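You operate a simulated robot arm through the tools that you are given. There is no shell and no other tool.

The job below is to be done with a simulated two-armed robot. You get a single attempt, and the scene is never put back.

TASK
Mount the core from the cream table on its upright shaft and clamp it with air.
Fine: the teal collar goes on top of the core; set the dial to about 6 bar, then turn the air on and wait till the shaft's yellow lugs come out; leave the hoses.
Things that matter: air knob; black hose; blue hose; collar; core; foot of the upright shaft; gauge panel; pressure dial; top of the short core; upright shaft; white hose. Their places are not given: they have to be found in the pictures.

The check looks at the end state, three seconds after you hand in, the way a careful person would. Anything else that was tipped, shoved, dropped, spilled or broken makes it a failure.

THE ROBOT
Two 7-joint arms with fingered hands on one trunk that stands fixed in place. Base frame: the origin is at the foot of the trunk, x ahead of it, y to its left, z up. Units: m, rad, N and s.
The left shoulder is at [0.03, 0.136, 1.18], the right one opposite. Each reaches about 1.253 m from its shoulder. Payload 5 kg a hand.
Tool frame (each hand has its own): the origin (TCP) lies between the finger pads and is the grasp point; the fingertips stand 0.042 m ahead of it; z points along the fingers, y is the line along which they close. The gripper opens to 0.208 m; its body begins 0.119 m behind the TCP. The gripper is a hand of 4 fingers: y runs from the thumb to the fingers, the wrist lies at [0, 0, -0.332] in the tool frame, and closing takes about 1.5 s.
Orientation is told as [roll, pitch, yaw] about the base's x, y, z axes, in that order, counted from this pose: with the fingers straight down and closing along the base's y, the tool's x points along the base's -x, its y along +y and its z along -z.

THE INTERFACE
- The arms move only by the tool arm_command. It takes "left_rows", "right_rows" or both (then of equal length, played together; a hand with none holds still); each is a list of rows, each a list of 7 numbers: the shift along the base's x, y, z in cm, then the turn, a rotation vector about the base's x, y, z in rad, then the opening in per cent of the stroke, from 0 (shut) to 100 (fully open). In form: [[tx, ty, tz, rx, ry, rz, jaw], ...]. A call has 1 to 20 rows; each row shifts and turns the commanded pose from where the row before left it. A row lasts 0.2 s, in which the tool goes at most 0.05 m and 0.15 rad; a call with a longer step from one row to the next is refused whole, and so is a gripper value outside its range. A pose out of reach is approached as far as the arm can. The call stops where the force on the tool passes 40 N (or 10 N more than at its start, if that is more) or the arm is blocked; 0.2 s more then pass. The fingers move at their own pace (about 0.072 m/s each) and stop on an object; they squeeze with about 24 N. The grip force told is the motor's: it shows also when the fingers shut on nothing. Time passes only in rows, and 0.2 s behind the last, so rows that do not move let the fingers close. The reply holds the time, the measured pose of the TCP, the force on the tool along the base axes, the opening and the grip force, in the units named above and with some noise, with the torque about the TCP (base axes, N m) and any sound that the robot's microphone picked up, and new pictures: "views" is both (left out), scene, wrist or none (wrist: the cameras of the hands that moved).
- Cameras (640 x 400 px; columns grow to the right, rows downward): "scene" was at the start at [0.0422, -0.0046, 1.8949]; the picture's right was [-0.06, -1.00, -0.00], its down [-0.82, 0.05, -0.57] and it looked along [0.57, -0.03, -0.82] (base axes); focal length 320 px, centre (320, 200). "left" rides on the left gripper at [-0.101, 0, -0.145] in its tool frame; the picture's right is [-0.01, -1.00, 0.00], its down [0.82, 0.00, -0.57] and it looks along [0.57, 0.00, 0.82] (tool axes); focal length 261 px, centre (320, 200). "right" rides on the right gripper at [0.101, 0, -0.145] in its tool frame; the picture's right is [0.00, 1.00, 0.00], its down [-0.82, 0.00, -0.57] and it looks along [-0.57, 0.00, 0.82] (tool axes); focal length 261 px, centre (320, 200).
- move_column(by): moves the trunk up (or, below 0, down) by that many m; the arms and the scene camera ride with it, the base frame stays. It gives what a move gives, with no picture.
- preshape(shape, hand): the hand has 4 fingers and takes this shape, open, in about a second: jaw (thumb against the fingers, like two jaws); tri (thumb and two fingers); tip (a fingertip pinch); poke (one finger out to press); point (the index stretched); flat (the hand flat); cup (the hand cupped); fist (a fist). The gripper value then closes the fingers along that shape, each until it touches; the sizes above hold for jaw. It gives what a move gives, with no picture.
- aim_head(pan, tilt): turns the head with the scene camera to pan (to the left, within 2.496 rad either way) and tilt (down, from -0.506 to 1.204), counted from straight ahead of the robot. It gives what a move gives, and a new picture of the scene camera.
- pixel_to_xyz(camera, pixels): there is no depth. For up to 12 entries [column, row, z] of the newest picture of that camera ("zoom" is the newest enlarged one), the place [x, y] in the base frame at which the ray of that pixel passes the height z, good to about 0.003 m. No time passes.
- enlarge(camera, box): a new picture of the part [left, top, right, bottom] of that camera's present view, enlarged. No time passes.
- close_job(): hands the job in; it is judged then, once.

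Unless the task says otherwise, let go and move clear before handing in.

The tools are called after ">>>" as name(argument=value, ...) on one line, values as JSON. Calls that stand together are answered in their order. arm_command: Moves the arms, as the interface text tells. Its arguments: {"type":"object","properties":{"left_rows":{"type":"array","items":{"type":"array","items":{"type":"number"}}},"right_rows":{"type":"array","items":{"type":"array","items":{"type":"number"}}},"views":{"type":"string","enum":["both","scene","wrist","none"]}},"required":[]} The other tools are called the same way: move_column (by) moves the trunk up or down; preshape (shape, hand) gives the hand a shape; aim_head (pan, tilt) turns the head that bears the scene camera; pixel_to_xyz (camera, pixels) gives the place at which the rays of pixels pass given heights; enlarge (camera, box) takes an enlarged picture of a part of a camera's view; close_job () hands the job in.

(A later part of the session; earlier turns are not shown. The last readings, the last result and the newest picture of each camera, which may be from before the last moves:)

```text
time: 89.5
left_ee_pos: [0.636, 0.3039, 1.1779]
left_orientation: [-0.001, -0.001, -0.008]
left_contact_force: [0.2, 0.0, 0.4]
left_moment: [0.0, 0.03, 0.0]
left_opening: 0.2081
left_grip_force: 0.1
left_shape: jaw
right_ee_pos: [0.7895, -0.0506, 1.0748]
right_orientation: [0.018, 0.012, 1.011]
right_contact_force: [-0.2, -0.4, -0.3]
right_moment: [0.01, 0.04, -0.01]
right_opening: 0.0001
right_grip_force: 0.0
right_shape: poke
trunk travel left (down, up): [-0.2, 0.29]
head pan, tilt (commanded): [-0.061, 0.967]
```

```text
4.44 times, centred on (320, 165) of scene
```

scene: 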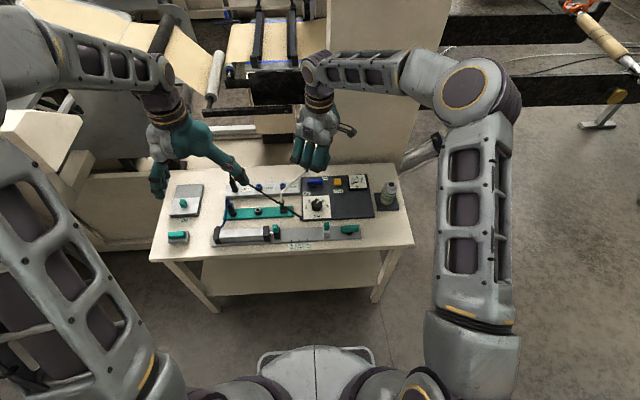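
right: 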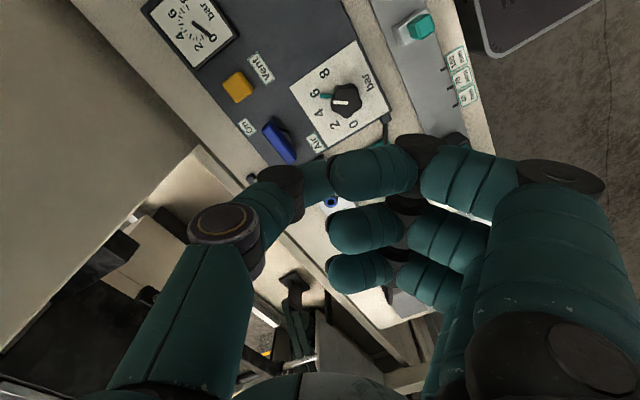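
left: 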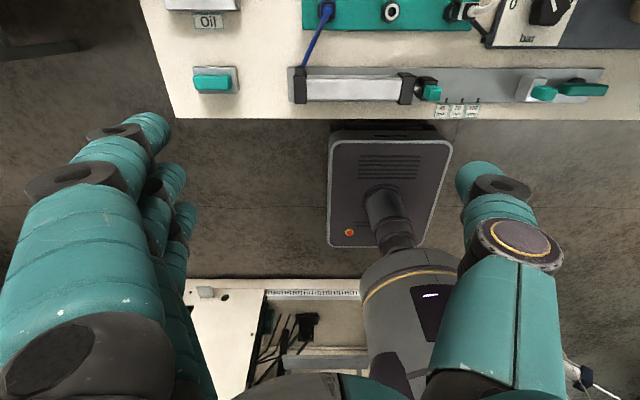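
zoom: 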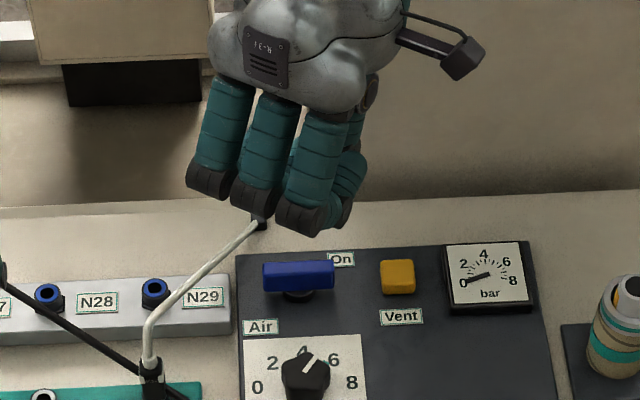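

Poke stays fairly curled. I'll try the "point" shape, with the index stretched.

>>> preshape(hand="right", shape="point")

>>> enlarge(camera="right", box=[0, 0, 640, 400])

>>> enlarge(camera="scene", box=[270, 120, 370, 210])

```text
time: 90.4
left_ee_pos: [0.6376, 0.3037, 1.1776]
left_orientation: [-0.002, -0.001, -0.008]
left_contact_force: [-0.6, -0.2, -0.3]
left_moment: [0.0, 0.0, 0.01]
left_opening: 0.2079
left_grip_force: 0.1
left_shape: jaw
right_ee_pos: [0.7884, -0.05, 1.0744]
right_orientation: [0.018, 0.015, 1.01]
right_contact_force: [-0.1, -0.1, 0.6]
right_moment: [-0.04, 0.02, 0.02]
right_opening: 0.2017
right_grip_force: 0.1
right_shape: point
trunk travel left (down, up): [-0.2, 0.29]
head pan, tilt (commanded): [-0.061, 0.967]
```

```text
1.00 times, centred on (320, 200) of right (not enlarged: the box is as wide or as high as the picture)
```

zoom: 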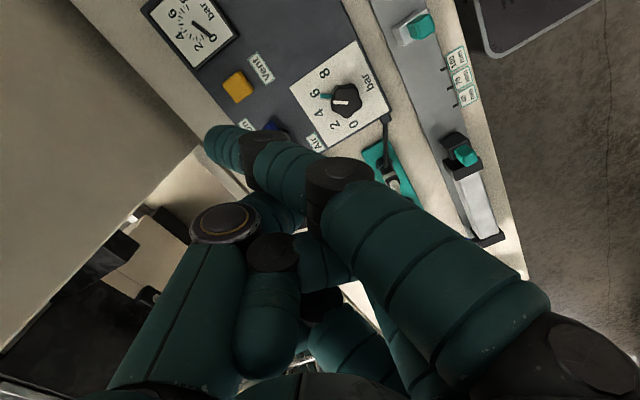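

```text
4.44 times, centred on (320, 165) of scene
```

zoom: 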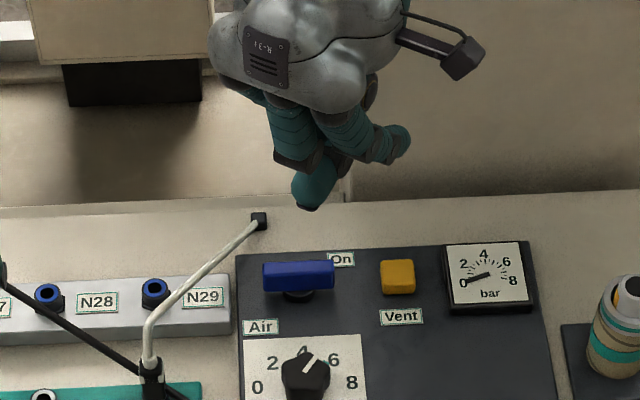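

The index now protrudes: tip at wrist (212,140) and scene (317,166). I'll triangulate the tip.

>>> pixel_to_xyz(camera="right", pixels=[[212, 140, 0.98], [212, 140, 1.0], [212, 140, 1.02], [212, 140, 1.04], [212, 140, 1.06]])

>>> pixel_to_xyz(camera="scene", pixels=[[317.3, 165.5, 0.98], [317.3, 165.5, 1.0], [317.3, 165.5, 1.02], [317.3, 165.5, 1.04], [317.3, 165.5, 1.06]])

>>> enlarge(camera="scene", box=[295, 140, 345, 175])

```text
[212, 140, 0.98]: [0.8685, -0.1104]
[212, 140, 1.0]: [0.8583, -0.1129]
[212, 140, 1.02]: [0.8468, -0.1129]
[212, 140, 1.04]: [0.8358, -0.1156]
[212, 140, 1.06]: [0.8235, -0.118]
```

```text
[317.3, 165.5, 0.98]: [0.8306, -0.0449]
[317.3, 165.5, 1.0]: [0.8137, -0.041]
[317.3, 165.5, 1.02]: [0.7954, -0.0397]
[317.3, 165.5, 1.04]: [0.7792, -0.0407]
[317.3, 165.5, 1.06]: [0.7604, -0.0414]
```

```text
11.43 times, centred on (320, 158) of scene
```

zoom: 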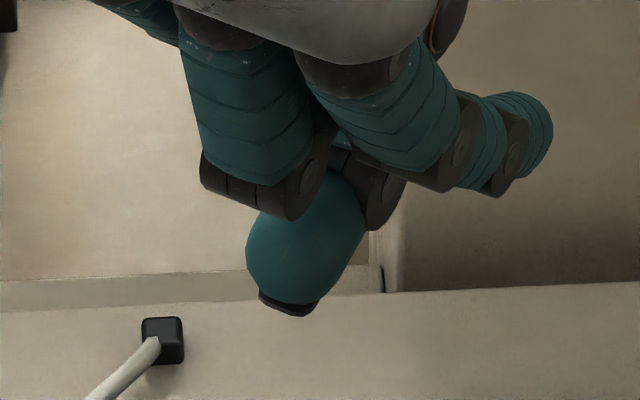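

The "point" shape aims sideways, not down, so it isn't useful here. I'll try "tip" (fingertip pinch), which closed could act as a downward poker or pincher.

>>> preshape(hand="right", shape="tip")

>>> enlarge(camera="right", box=[0, 0, 640, 400])

>>> enlarge(camera="scene", box=[280, 130, 360, 190])

```text
time: 91.3
left_ee_pos: [0.6368, 0.3029, 1.1777]
left_orientation: [-0.002, 0.003, -0.008]
left_contact_force: [0.4, -0.7, -0.6]
left_moment: [-0.04, 0.03, 0.01]
left_opening: 0.2077
left_grip_force: 0.0
left_shape: jaw
right_ee_pos: [0.7878, -0.0496, 1.074]
right_orientation: [0.019, 0.013, 1.01]
right_contact_force: [0.0, 0.5, 0.0]
right_moment: [0.0, 0.01, 0.0]
right_opening: 0.2077
right_grip_force: 0.1
right_shape: tip
trunk travel left (down, up): [-0.2, 0.29]
head pan, tilt (commanded): [-0.061, 0.967]
```

```text
1.00 times, centred on (320, 200) of right (not enlarged: the box is as wide or as high as the picture)
```

zoom: 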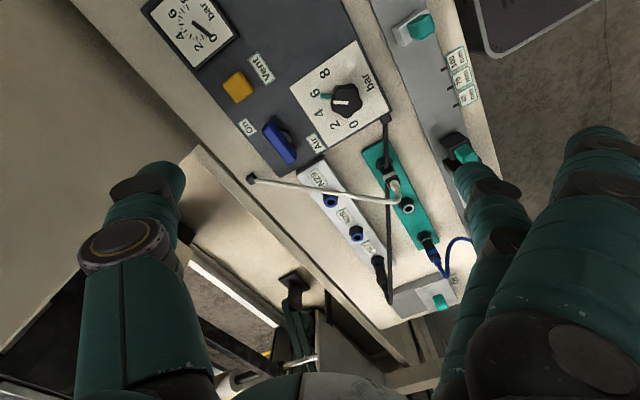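

```text
6.67 times, centred on (320, 160) of scene
```

zoom: 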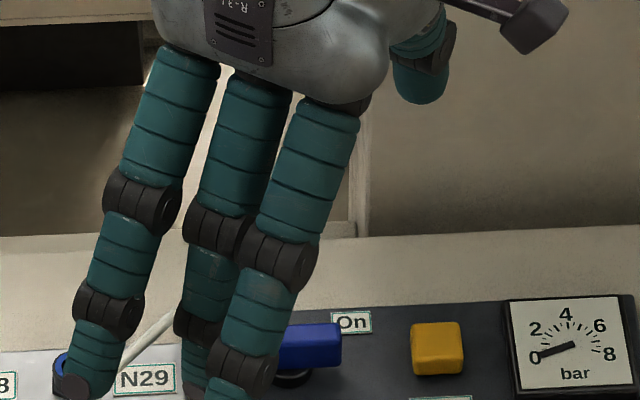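

In the tip shape the fingers are spread wide when open. I'll close it fully in the air to see the pinch geometry.

>>> arm_command(right_rows=[[0, 0, 0, 0, 0, 0, 60], [0, 0, 0, 0, 0, 0, 30], [0, 0, 0, 0, 0, 0, 0], [0, 0, 0, 0, 0, 0, 0], [0, 0, 0, 0, 0, 0, 0], [0, 0, 0, 0, 0, 0, 0], [0, 0, 0, 0, 0, 0, 0], [0, 0, 0, 0, 0, 0, 0]])

>>> enlarge(camera="scene", box=[280, 130, 360, 190])

```text
time: 93.1
left_ee_pos: [0.6373, 0.3042, 1.1785]
left_orientation: [-0.003, -0.001, -0.008]
left_contact_force: [-0.3, -0.3, -0.1]
left_moment: [0.01, -0.01, -0.01]
left_opening: 0.2079
left_grip_force: 0.0
left_shape: jaw
right_ee_pos: [0.7881, -0.0493, 1.0727]
right_orientation: [0.018, 0.013, 1.011]
right_contact_force: [-0.7, -0.2, 0.6]
right_moment: [-0.04, -0.01, 0.0]
right_opening: 0.0001
right_grip_force: 16.9
right_shape: tip
trunk travel left (down, up): [-0.2, 0.29]
head pan, tilt (commanded): [-0.061, 0.967]
```

scene: 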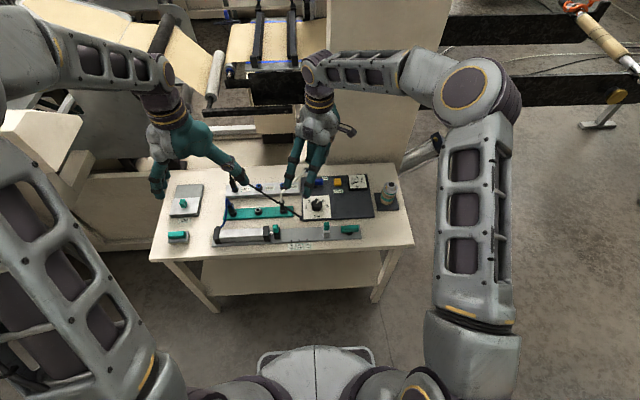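
right: 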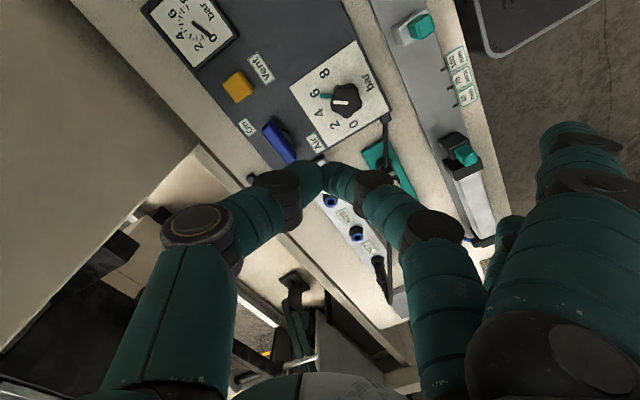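

```text
6.67 times, centred on (320, 160) of scene
```

zoom: 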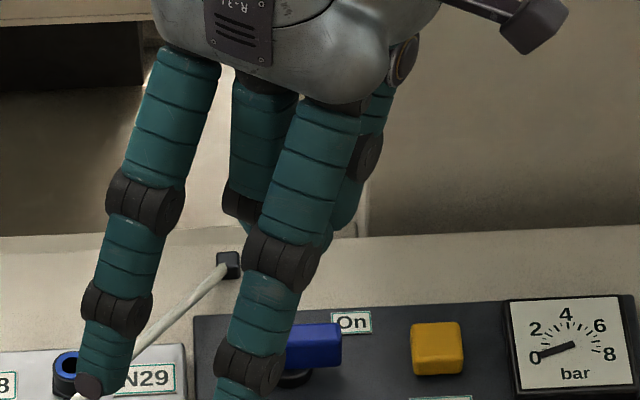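

With "tip", two fingers stay splayed, so that isn't usable. Better plan: jaw shape, yaw 0, rolled about +x so the thumb is the lowest single digit and the fingers are lifted; then push the lever's right end toward +x with the thumb. Switching shape first.

>>> preshape(hand="right", shape="jaw")

>>> arm_command(right_rows=[[0, -0.3, 0.5, 0, 0, -0.126, 60], [0, -0.3, 0.5, 0, 0, -0.126, 60], [0, -0.3, 0.5, 0, 0, -0.126, 60], [0, -0.3, 0.5, 0, 0, -0.126, 60], [0, -0.3, 0, 0, 0, -0.126, 60], [0, -0.3, 0, 0, 0, -0.126, 60], [0, -0.3, 0, 0, 0, -0.126, 60], [0, -0.3, 0, 0, 0, -0.128, 60], [0, 0, 0, 0.12, 0, 0, 60], [0, 0, 0, 0.12, 0, 0, 60], [0, 0, 0, 0.12, 0, 0, 60], [0, 0, 0, 0.12, 0, 0, 60], [0, 0, 0, 0.12, 0, 0, 60], [0, 0, 0, 0, 0, 0, 60]])

>>> enlarge(camera="scene", box=[270, 120, 370, 200])

```text
time: 94.0
left_ee_pos: [0.6376, 0.3031, 1.1784]
left_orientation: [-0.003, -0.002, -0.008]
left_contact_force: [-1.1, 0.3, -0.1]
left_moment: [0.02, -0.01, -0.04]
left_opening: 0.2077
left_grip_force: 0.0
left_shape: jaw
right_ee_pos: [0.7891, -0.0495, 1.0745]
right_orientation: [0.019, 0.014, 1.012]
right_contact_force: [-0.5, -0.6, -0.4]
right_moment: [-0.02, -0.02, -0.01]
right_opening: 0.208
right_grip_force: 0.0
right_shape: jaw
trunk travel left (down, up): [-0.2, 0.29]
head pan, tilt (commanded): [-0.061, 0.967]
```

```text
time: 97.0
left_ee_pos: [0.637, 0.3054, 1.1779]
left_orientation: [-0.002, -0.001, -0.008]
left_contact_force: [-0.3, 0.6, 0.1]
left_moment: [-0.07, -0.03, -0.01]
left_opening: 0.2078
left_grip_force: 0.0
left_shape: jaw
right_ee_pos: [0.7876, -0.0718, 1.0938]
right_orientation: [0.622, 0.009, 0.008]
right_contact_force: [-0.7, 1.1, -0.1]
right_moment: [-0.11, 0.0, 0.01]
right_opening: 0.1254
right_grip_force: 0.1
right_shape: jaw
trunk travel left (down, up): [-0.2, 0.29]
head pan, tilt (commanded): [-0.061, 0.967]
```

scene: 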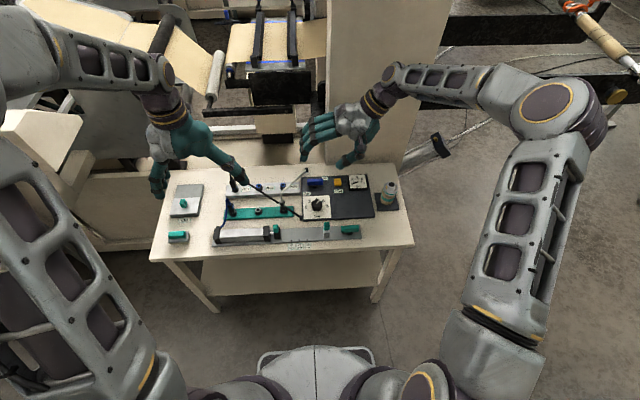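
right: 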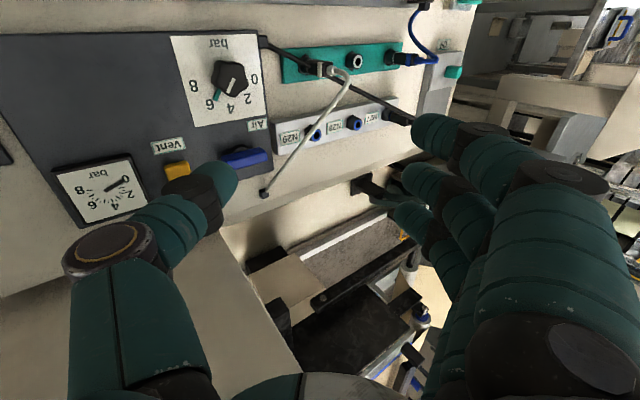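

```text
5.00 times, centred on (320, 160) of scene
```

zoom: 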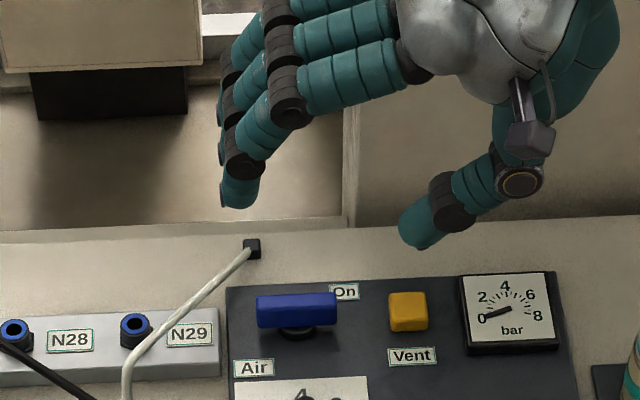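

The thumb is now the lowest digit with its tip at scene (339.6,167.6) / wrist (228,175). Triangulating the thumb tip position.

>>> pixel_to_xyz(camera="scene", pixels=[[339, 167, 0.98], [339, 167, 1.0], [339, 167, 1.02], [339, 167, 1.04]])

>>> pixel_to_xyz(camera="right", pixels=[[228, 175, 0.98], [228, 175, 1.0], [228, 175, 1.02], [228, 175, 1.04]])

>>> enlarge(camera="right", box=[140, 120, 300, 220])

```text
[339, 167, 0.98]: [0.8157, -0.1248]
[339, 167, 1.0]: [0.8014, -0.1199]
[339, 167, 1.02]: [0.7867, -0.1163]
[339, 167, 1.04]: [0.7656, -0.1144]
```

```text
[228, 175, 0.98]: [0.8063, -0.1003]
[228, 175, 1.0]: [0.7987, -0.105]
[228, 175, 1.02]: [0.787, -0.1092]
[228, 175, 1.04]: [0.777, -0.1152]
```

```text
4.00 times, centred on (220, 170) of right
```

zoom: 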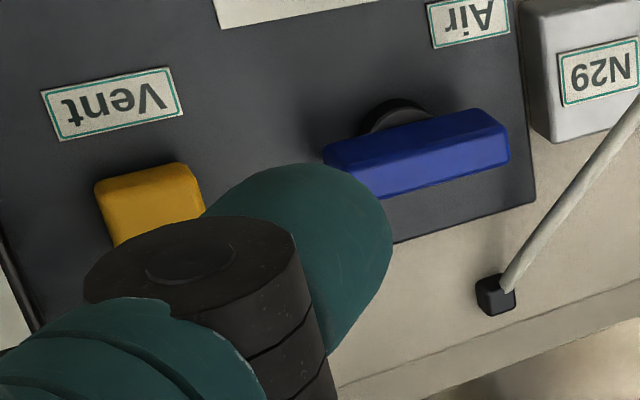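

The thumb tip is about 4 cm right and 7 cm below the TCP. Opening fully will lift the fingers further above the hose level relative to the thumb. I'll open to 100% and re-measure.

>>> arm_command(right_rows=[[0, 0, 0, 0, 0, 0, 100], [0, 0, 0, 0, 0, 0, 100], [0, 0, 0, 0, 0, 0, 100], [0, 0, 0, 0, 0, 0, 100]])

>>> enlarge(camera="scene", box=[270, 120, 370, 200])

>>> enlarge(camera="right", box=[60, 120, 260, 260])

```text
time: 98.0
left_ee_pos: [0.638, 0.3043, 1.1781]
left_orientation: [-0.002, -0.002, -0.006]
left_contact_force: [1.0, 0.9, -0.8]
left_moment: [-0.02, 0.01, 0.02]
left_opening: 0.2077
left_grip_force: 0.0
left_shape: jaw
right_ee_pos: [0.7875, -0.0725, 1.0929]
right_orientation: [0.619, 0.013, 0.008]
right_contact_force: [-0.9, -0.4, 0.4]
right_moment: [0.0, 0.03, 0.0]
right_opening: 0.2076
right_grip_force: 0.0
right_shape: jaw
trunk travel left (down, up): [-0.2, 0.29]
head pan, tilt (commanded): [-0.061, 0.967]
```

scene: 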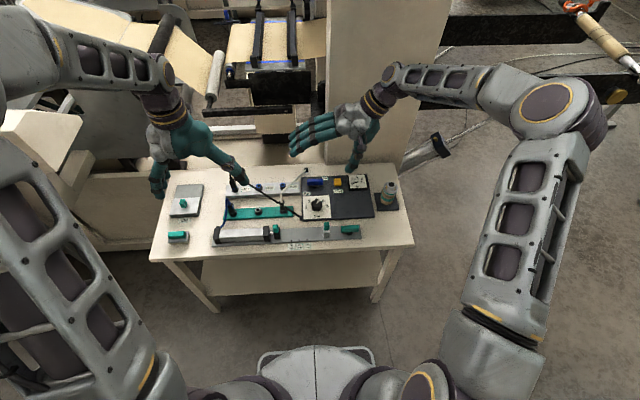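
right: 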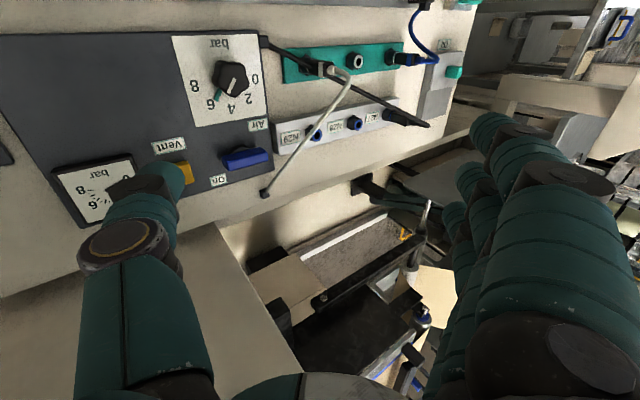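

```text
5.00 times, centred on (320, 160) of scene
```

zoom: 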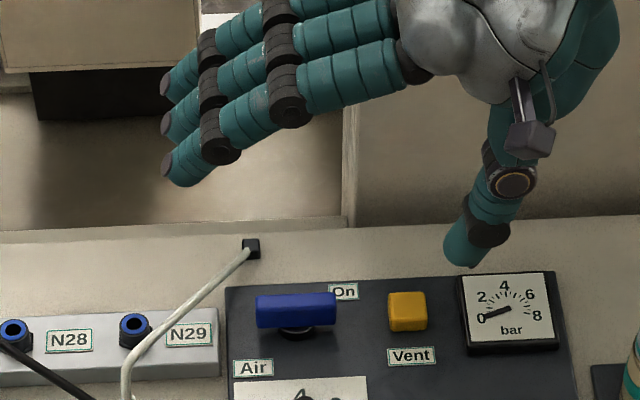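

```text
2.86 times, centred on (160, 190) of right
```

zoom: 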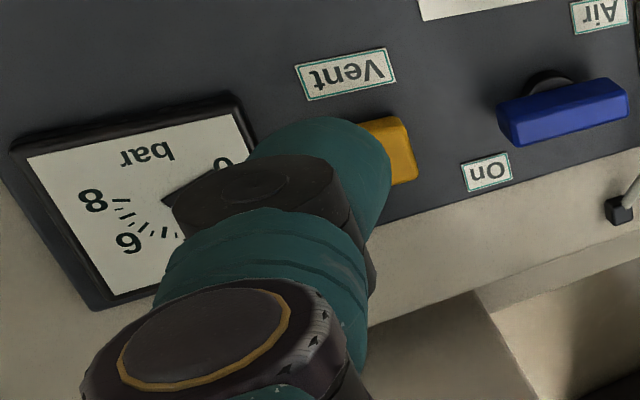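

Excellent: fully open, the thumb points almost straight down and the fingers are lifted high. Triangulating the thumb tip from scene (348.4,173) and wrist (180,174).

>>> pixel_to_xyz(camera="scene", pixels=[[348.4, 173, 0.97], [348.4, 173, 0.98], [348.4, 173, 0.99], [348.4, 173, 1.0], [348.4, 173, 1.01]])

>>> pixel_to_xyz(camera="right", pixels=[[180, 174, 0.97], [180, 174, 0.98], [180, 174, 0.99], [180, 174, 1.0], [180, 174, 1.01]])

```text
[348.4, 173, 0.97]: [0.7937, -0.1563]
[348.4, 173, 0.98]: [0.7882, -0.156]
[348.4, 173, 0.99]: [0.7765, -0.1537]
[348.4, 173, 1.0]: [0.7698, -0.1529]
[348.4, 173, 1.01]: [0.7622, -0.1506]
```

```text
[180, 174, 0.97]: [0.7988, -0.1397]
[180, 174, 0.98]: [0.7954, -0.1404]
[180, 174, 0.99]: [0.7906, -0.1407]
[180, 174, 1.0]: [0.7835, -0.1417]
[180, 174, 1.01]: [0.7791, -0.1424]
```

The thumb tip is about (0, -0.075, -0.113) from the TCP. I'll move so it stands in front of the lever's right end (x≈0.83, y≈-0.06), first staying 4–5 cm above.

>>> arm_command(right_rows=[[1.0, 2.1, -1.5, 0, 0, 0, 100], [1.0, 2.1, -2, 0, 0, 0, 100], [1.0, 2.1, -2, 0, 0, 0, 100], [1.1, 2.2, -2, 0, 0, 0, 100], [0, 0, -2, 0, 0, 0, 100], [0, 0, 0, 0, 0, 0, 100]])

>>> enlarge(camera="scene", box=[280, 140, 360, 205])

>>> enlarge(camera="right", box=[80, 100, 280, 240])

```text
time: 99.4
left_ee_pos: [0.6361, 0.3056, 1.178]
left_orientation: [-0.001, 0.0, -0.006]
left_contact_force: [-0.1, 0.5, 0.0]
left_moment: [-0.08, -0.02, -0.01]
left_opening: 0.2078
left_grip_force: 0.0
left_shape: jaw
right_ee_pos: [0.8278, 0.0125, 0.9987]
right_orientation: [0.619, 0.012, 0.008]
right_contact_force: [0.1, 1.0, -0.4]
right_moment: [-0.01, 0.01, 0.04]
right_opening: 0.2078
right_grip_force: 0.0
right_shape: jaw
trunk travel left (down, up): [-0.2, 0.29]
head pan, tilt (commanded): [-0.061, 0.967]
```

scene: 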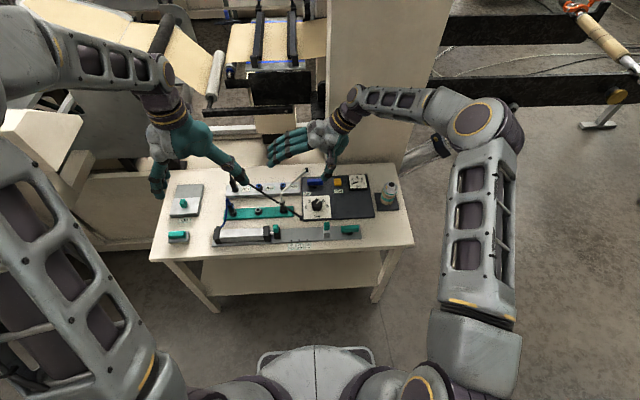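
right: 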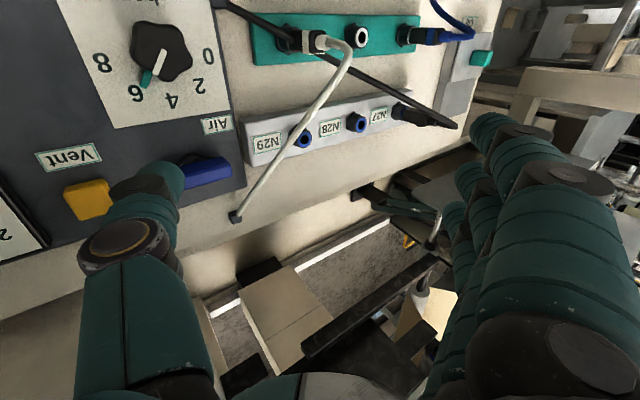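

```text
6.15 times, centred on (320, 172) of scene
```

zoom: 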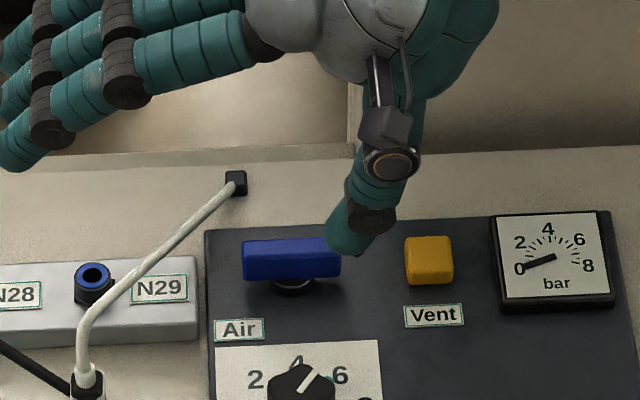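

```text
2.86 times, centred on (180, 170) of right
```

zoom: 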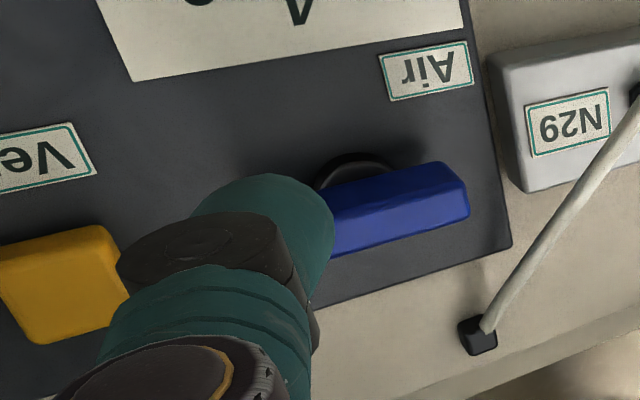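

The thumb tip hovers just in front of the lever's right end. I'll verify its xy before lowering.

>>> pixel_to_xyz(camera="scene", pixels=[[324, 180.8, 0.88], [324, 180.8, 0.886], [324, 180.8, 0.89], [323.4, 180.5, 0.85]])

>>> pixel_to_xyz(camera="right", pixels=[[174, 163, 0.88], [174, 163, 0.886], [174, 163, 0.89]])

```text
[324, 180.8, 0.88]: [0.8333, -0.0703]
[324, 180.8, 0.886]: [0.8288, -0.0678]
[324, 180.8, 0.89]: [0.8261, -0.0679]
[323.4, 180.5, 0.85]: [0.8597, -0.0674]
```

```text
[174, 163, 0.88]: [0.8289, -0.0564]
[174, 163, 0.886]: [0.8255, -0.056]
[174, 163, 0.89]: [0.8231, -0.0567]
```

Thumb tip is at about (0.828, -0.062). Lowering 5 cm so the tip is beside the bar, 1.5 cm in front of it.

>>> arm_command(right_rows=[[0, 0, -2, 0, 0, 0, 100], [0, 0, -2, 0, 0, 0, 100], [0, 0, -1, 0, 0, 0, 100], [0, 0, 0, 0, 0, 0, 100]])

>>> enlarge(camera="scene", box=[280, 140, 360, 205])

>>> enlarge(camera="right", box=[80, 100, 280, 240])

```text
time: 100.4
left_ee_pos: [0.6375, 0.3044, 1.1773]
left_orientation: [-0.001, -0.002, -0.008]
left_contact_force: [-0.3, 0.4, 0.2]
left_moment: [0.04, -0.02, -0.05]
left_opening: 0.2076
left_grip_force: 0.2
left_shape: jaw
right_ee_pos: [0.8287, 0.0106, 0.9478]
right_orientation: [0.621, 0.012, 0.008]
right_contact_force: [-0.7, 0.0, 0.0]
right_moment: [0.0, 0.03, 0.01]
right_opening: 0.2076
right_grip_force: 0.0
right_shape: jaw
trunk travel left (down, up): [-0.2, 0.29]
head pan, tilt (commanded): [-0.061, 0.967]
```

scene: 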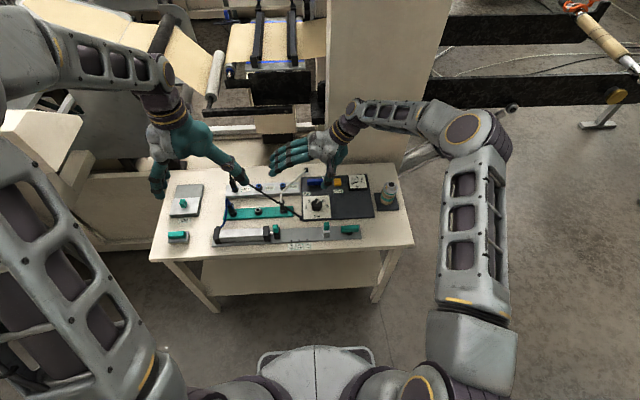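
right: 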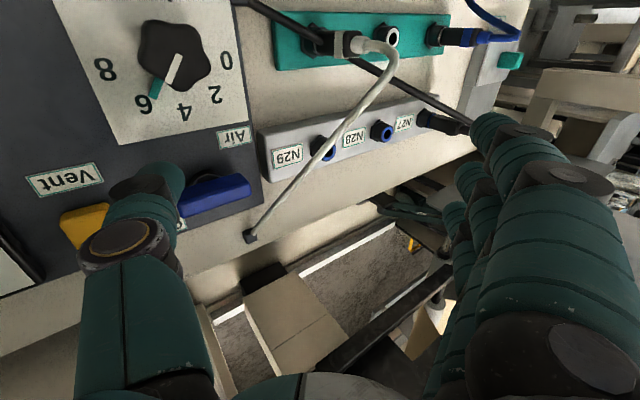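

```text
6.15 times, centred on (320, 172) of scene
```

zoom: 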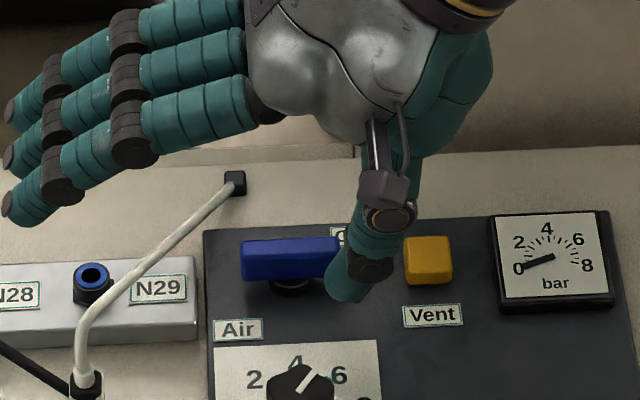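

```text
2.86 times, centred on (180, 170) of right
```

zoom: 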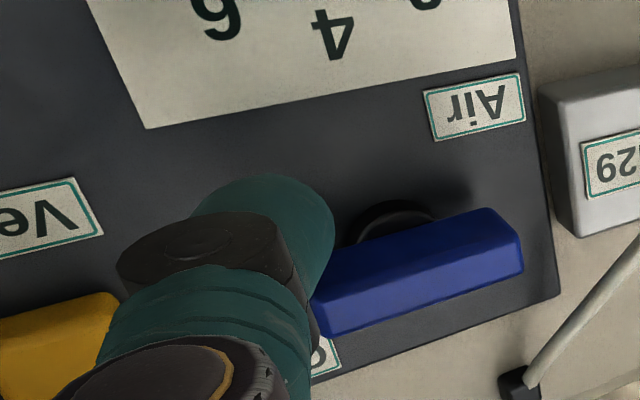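

The thumb is in front of the bar's right end, clear of the vent button. I'll push toward +x along an arc, first to about 30° of lever rotation, and see if it moves.

>>> arm_command(right_rows=[[0.8, 0.2, 0, 0, 0, 0, 100], [0.7, 0.1, 0, 0, 0, 0, 100], [0.5, -0.25, 0, 0, 0, 0, 100], [0.5, -0.25, 0, 0, 0, 0, 100], [0.5, -0.2, 0, 0, 0, 0, 100], [0, 0, 0, 0, 0, 0, 100]])

>>> enlarge(camera="scene", box=[280, 140, 360, 205])

>>> enlarge(camera="right", box=[80, 100, 280, 240])

```text
time: 101.8
left_ee_pos: [0.638, 0.3049, 1.178]
left_orientation: [-0.002, -0.002, -0.008]
left_contact_force: [0.0, -0.4, 0.7]
left_moment: [-0.02, 0.01, -0.02]
left_opening: 0.208
left_grip_force: 0.1
left_shape: jaw
right_ee_pos: [0.8583, 0.0072, 0.9474]
right_orientation: [0.621, 0.012, 0.007]
right_contact_force: [-0.5, -0.6, 0.3]
right_moment: [-0.03, -0.02, 0.02]
right_opening: 0.2078
right_grip_force: 0.0
right_shape: jaw
trunk travel left (down, up): [-0.2, 0.29]
head pan, tilt (commanded): [-0.061, 0.967]
```

scene: 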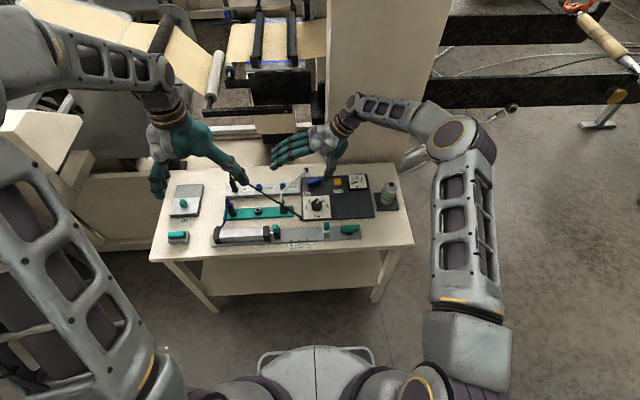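
right: 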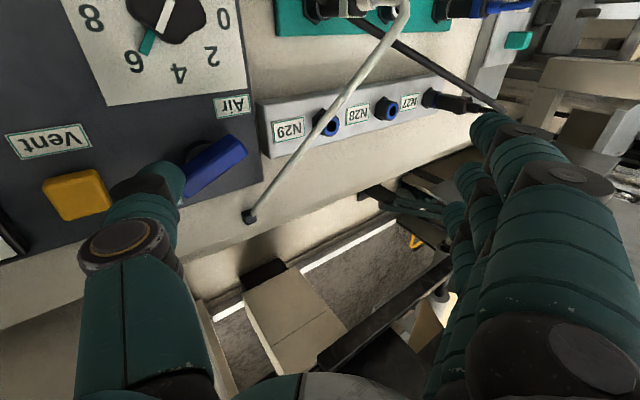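

```text
6.15 times, centred on (320, 172) of scene
```

zoom: 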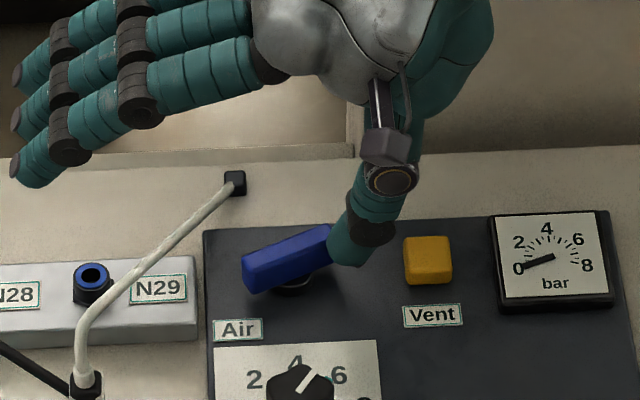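

```text
2.86 times, centred on (180, 170) of right
```

zoom: 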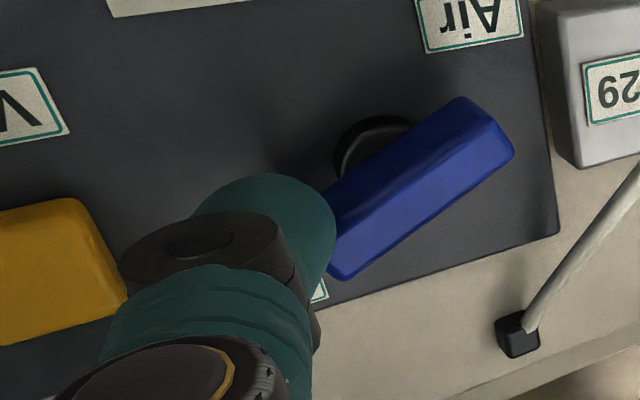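

The lever is turning freely (about 25° so far). Continuing the arc to ~60° and checking the gauge and lugs.

>>> arm_command(right_rows=[[0.45, 0, 0, 0, 0, 0, 100], [0.45, 0, 0, 0, 0, 0, 100], [0.4, 0.08, 0, 0, 0, 0, 100], [0.4, 0.1, 0, 0, 0, 0, 100], [0, 0, 0, 0, 0, 0, 100]])

>>> enlarge(camera="scene", box=[290, 150, 410, 215])

>>> enlarge(camera="right", box=[80, 100, 280, 240])

```text
time: 103.0
left_ee_pos: [0.638, 0.3028, 1.1787]
left_orientation: [-0.002, -0.002, -0.007]
left_contact_force: [0.9, 0.2, -0.4]
left_moment: [0.0, -0.03, 0.01]
left_opening: 0.2078
left_grip_force: 0.0
left_shape: jaw
right_ee_pos: [0.8764, 0.0092, 0.9484]
right_orientation: [0.618, 0.013, 0.009]
right_contact_force: [-0.4, -0.4, 0.3]
right_moment: [-0.04, 0.01, -0.05]
right_opening: 0.2078
right_grip_force: 0.2
right_shape: jaw
trunk travel left (down, up): [-0.2, 0.29]
head pan, tilt (commanded): [-0.061, 0.967]
```

scene: 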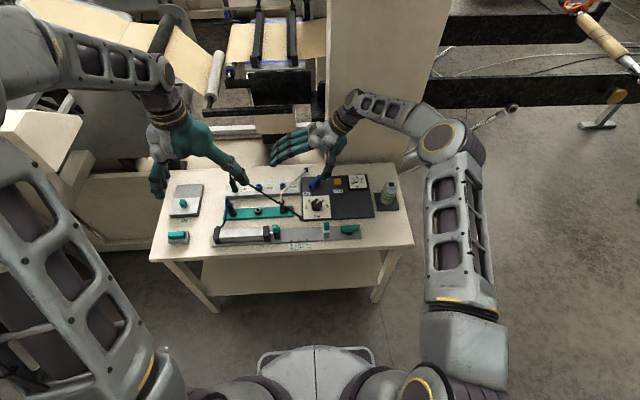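
right: 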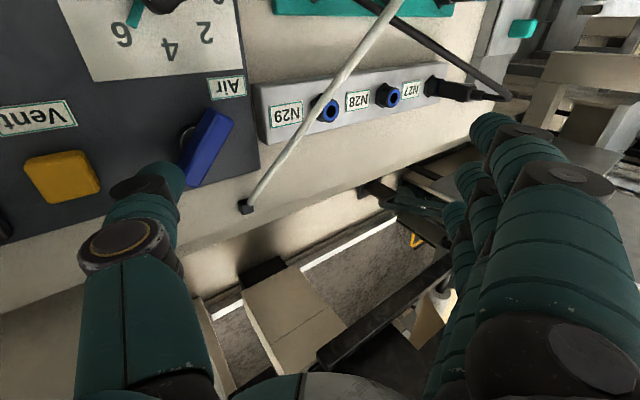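

```text
5.33 times, centred on (350, 182) of scene
```

zoom: 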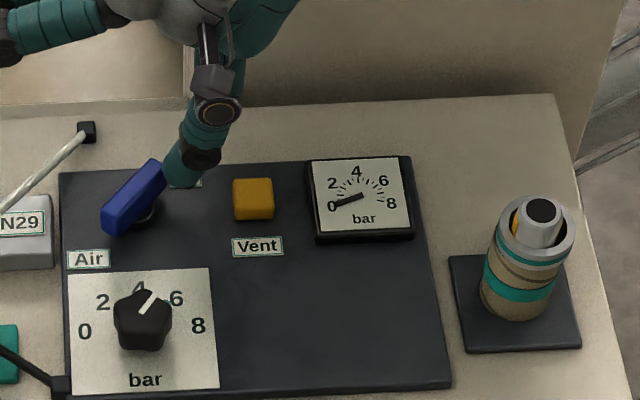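

```text
2.86 times, centred on (180, 170) of right
```

zoom: 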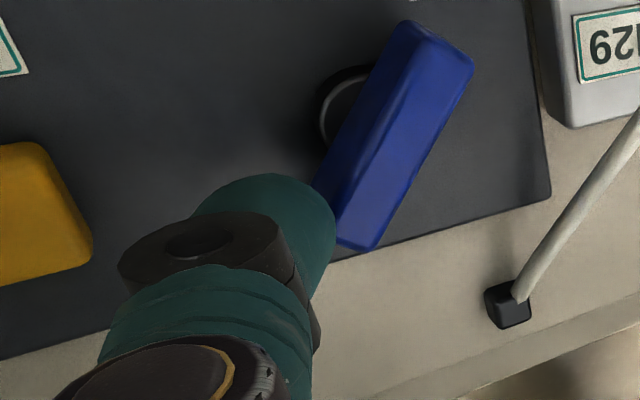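

Lever is at about 50°, gauge still 0. Pushing on along the arc toward 90°.

>>> arm_command(right_rows=[[0.35, 0.2, 0, 0, 0, 0, 100], [0.35, 0.3, 0, 0, 0, 0, 100], [0.3, 0.35, 0, 0, 0, 0, 100], [0.2, 0.4, 0, 0, 0, 0, 100], [0, 0, 0, 0, 0, 0, 100]])

>>> enlarge(camera="scene", box=[290, 150, 410, 215])

>>> enlarge(camera="right", box=[80, 100, 280, 240])

```text
time: 104.2
left_ee_pos: [0.637, 0.3042, 1.1785]
left_orientation: [-0.002, -0.001, -0.009]
left_contact_force: [0.9, -0.3, 0.0]
left_moment: [0.02, 0.01, -0.02]
left_opening: 0.2081
left_grip_force: 0.0
left_shape: jaw
right_ee_pos: [0.8882, 0.0213, 0.9481]
right_orientation: [0.619, 0.013, 0.009]
right_contact_force: [0.8, -0.7, -0.1]
right_moment: [-0.04, -0.04, 0.0]
right_opening: 0.208
right_grip_force: 0.1
right_shape: jaw
trunk travel left (down, up): [-0.2, 0.29]
head pan, tilt (commanded): [-0.061, 0.967]
```

scene: 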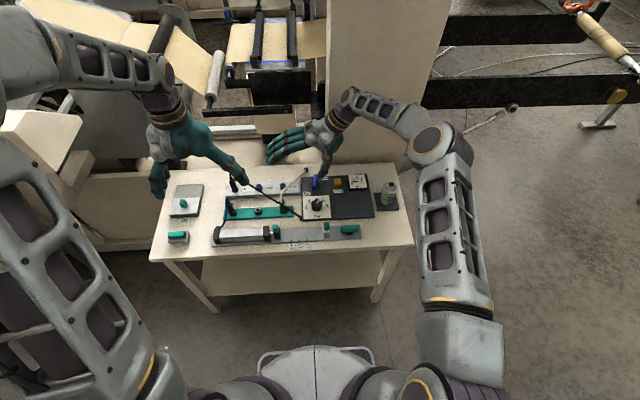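
right: 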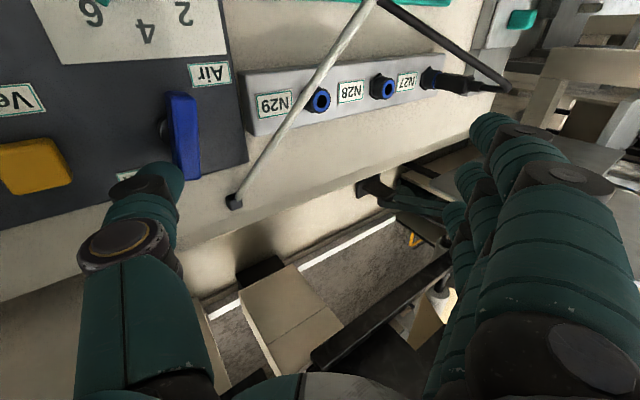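

```text
5.33 times, centred on (350, 182) of scene
```

zoom: 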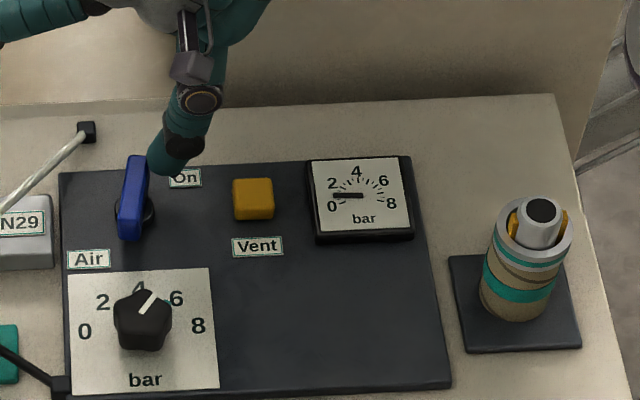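

```text
2.86 times, centred on (180, 170) of right
```

zoom: 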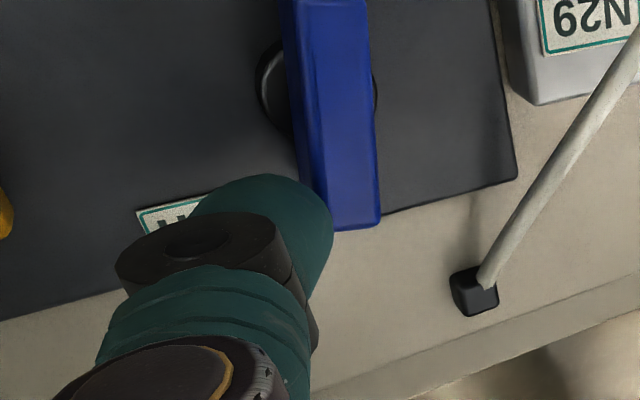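

The gauge needle has begun to rise and yellow lugs are showing on both sides of the shaft: air is on. A slight further push of the lever to its full turn, then wait.

>>> arm_command(right_rows=[[0.1, 0.25, 0, 0, 0, 0, 100], [0.05, 0.2, 0, 0, 0, 0, 100], [0, 0, 0, 0, 0, 0, 100], [0, 0, 0, 0, 0, 0, 100], [0, 0, 0, 0, 0, 0, 100]])

>>> enlarge(camera="scene", box=[290, 150, 410, 215])

>>> enlarge(camera="scene", box=[370, 175, 410, 215])

```text
time: 105.4
left_ee_pos: [0.6372, 0.3037, 1.178]
left_orientation: [-0.001, -0.003, -0.006]
left_contact_force: [0.3, -0.2, 0.9]
left_moment: [-0.02, 0.04, 0.03]
left_opening: 0.2077
left_grip_force: 0.0
left_shape: jaw
right_ee_pos: [0.8887, 0.0267, 0.9487]
right_orientation: [0.62, 0.013, 0.008]
right_contact_force: [0.0, 0.2, 0.1]
right_moment: [-0.1, -0.03, 0.06]
right_opening: 0.208
right_grip_force: 0.1
right_shape: jaw
trunk travel left (down, up): [-0.2, 0.29]
head pan, tilt (commanded): [-0.061, 0.967]
```

scene: 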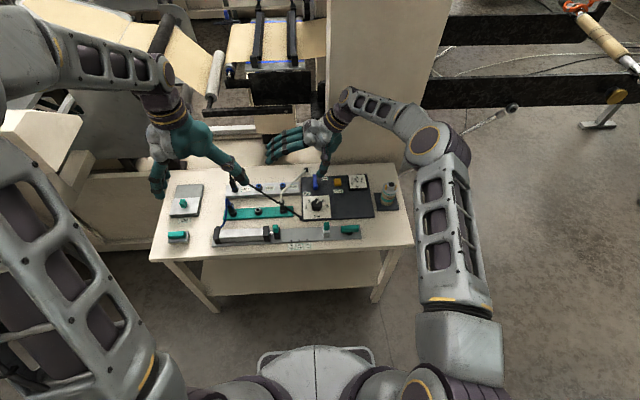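
right: 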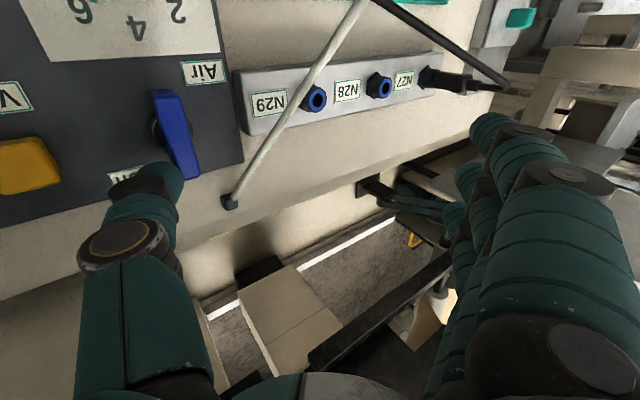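

```text
5.33 times, centred on (350, 182) of scene
```

zoom: 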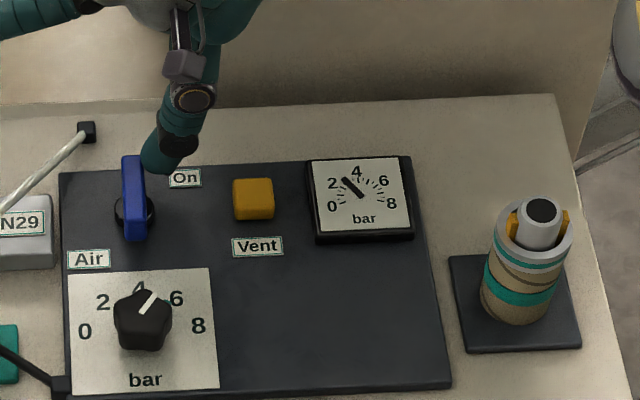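

```text
10.00 times, centred on (390, 195) of scene
```

zoom: 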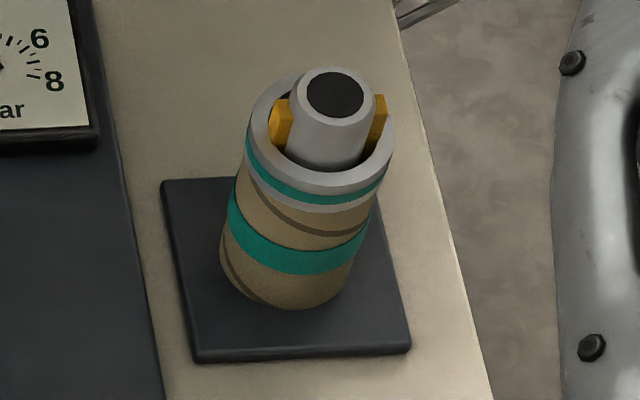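

The gauge is at ~3 and rising, and the lugs are emerging, with the collar recentred. I'll move the thumb off the lever slightly to the right, then straight up and away.

>>> arm_command(right_rows=[[0.1, -0.6, 0, 0, 0, 0, 100], [0, -0.4, 0.5, 0, 0, 0, 100], [0, 0, 2, 0, 0, 0, 100], [0, 0, 3, 0, 0, 0, 100], [0, 0, 3, 0, 0, 0, 100], [0, 0, 3, 0, 0, 0, 100], [-1, -1, 3, 0, 0, 0, 100], [-2, -2, 1, 0, 0, 0, 100], [-2, -3, 0, 0, 0, 0, 100], [-2, -3, 0, 0, 0, 0, 100], [-2, -3, 0, 0, 0, 0, 100], [0, 0, 0, 0, 0, 0, 100], [0, 0, 0, 0, 0, 0, 100]])

>>> enlarge(camera="scene", box=[290, 150, 410, 215])

>>> enlarge(camera="scene", box=[370, 175, 410, 215])

```text
time: 108.2
left_ee_pos: [0.637, 0.3029, 1.177]
left_orientation: [0.0, -0.001, -0.006]
left_contact_force: [-0.4, 0.1, -0.4]
left_moment: [0.01, -0.03, 0.02]
left_opening: 0.2078
left_grip_force: 0.1
left_shape: jaw
right_ee_pos: [0.7994, -0.1033, 1.1029]
right_orientation: [0.619, 0.013, 0.009]
right_contact_force: [0.1, -0.5, 0.5]
right_moment: [0.04, -0.05, -0.04]
right_opening: 0.2079
right_grip_force: 0.1
right_shape: jaw
trunk travel left (down, up): [-0.2, 0.29]
head pan, tilt (commanded): [-0.061, 0.967]
```

scene: 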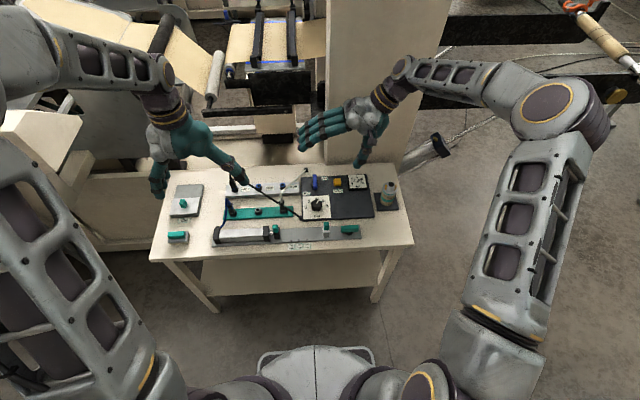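
right: 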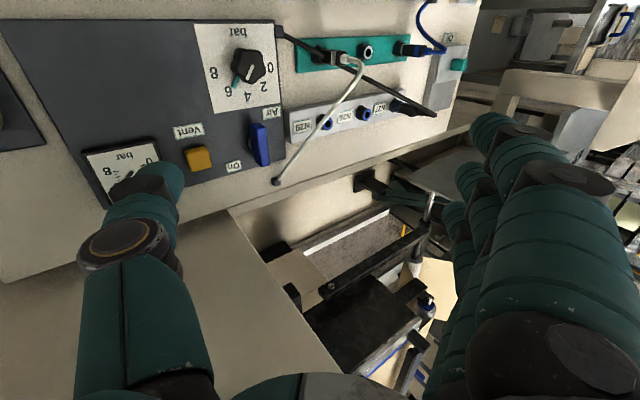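

```text
5.33 times, centred on (350, 182) of scene
```

zoom: 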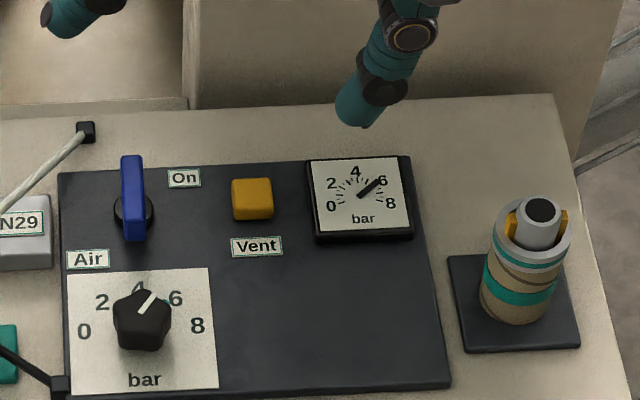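

```text
10.00 times, centred on (390, 195) of scene
```

zoom: 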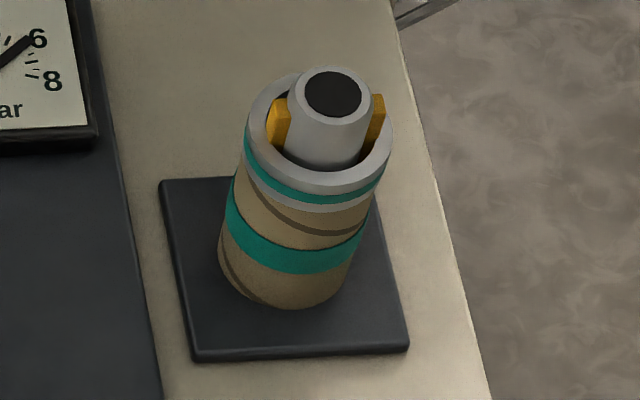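

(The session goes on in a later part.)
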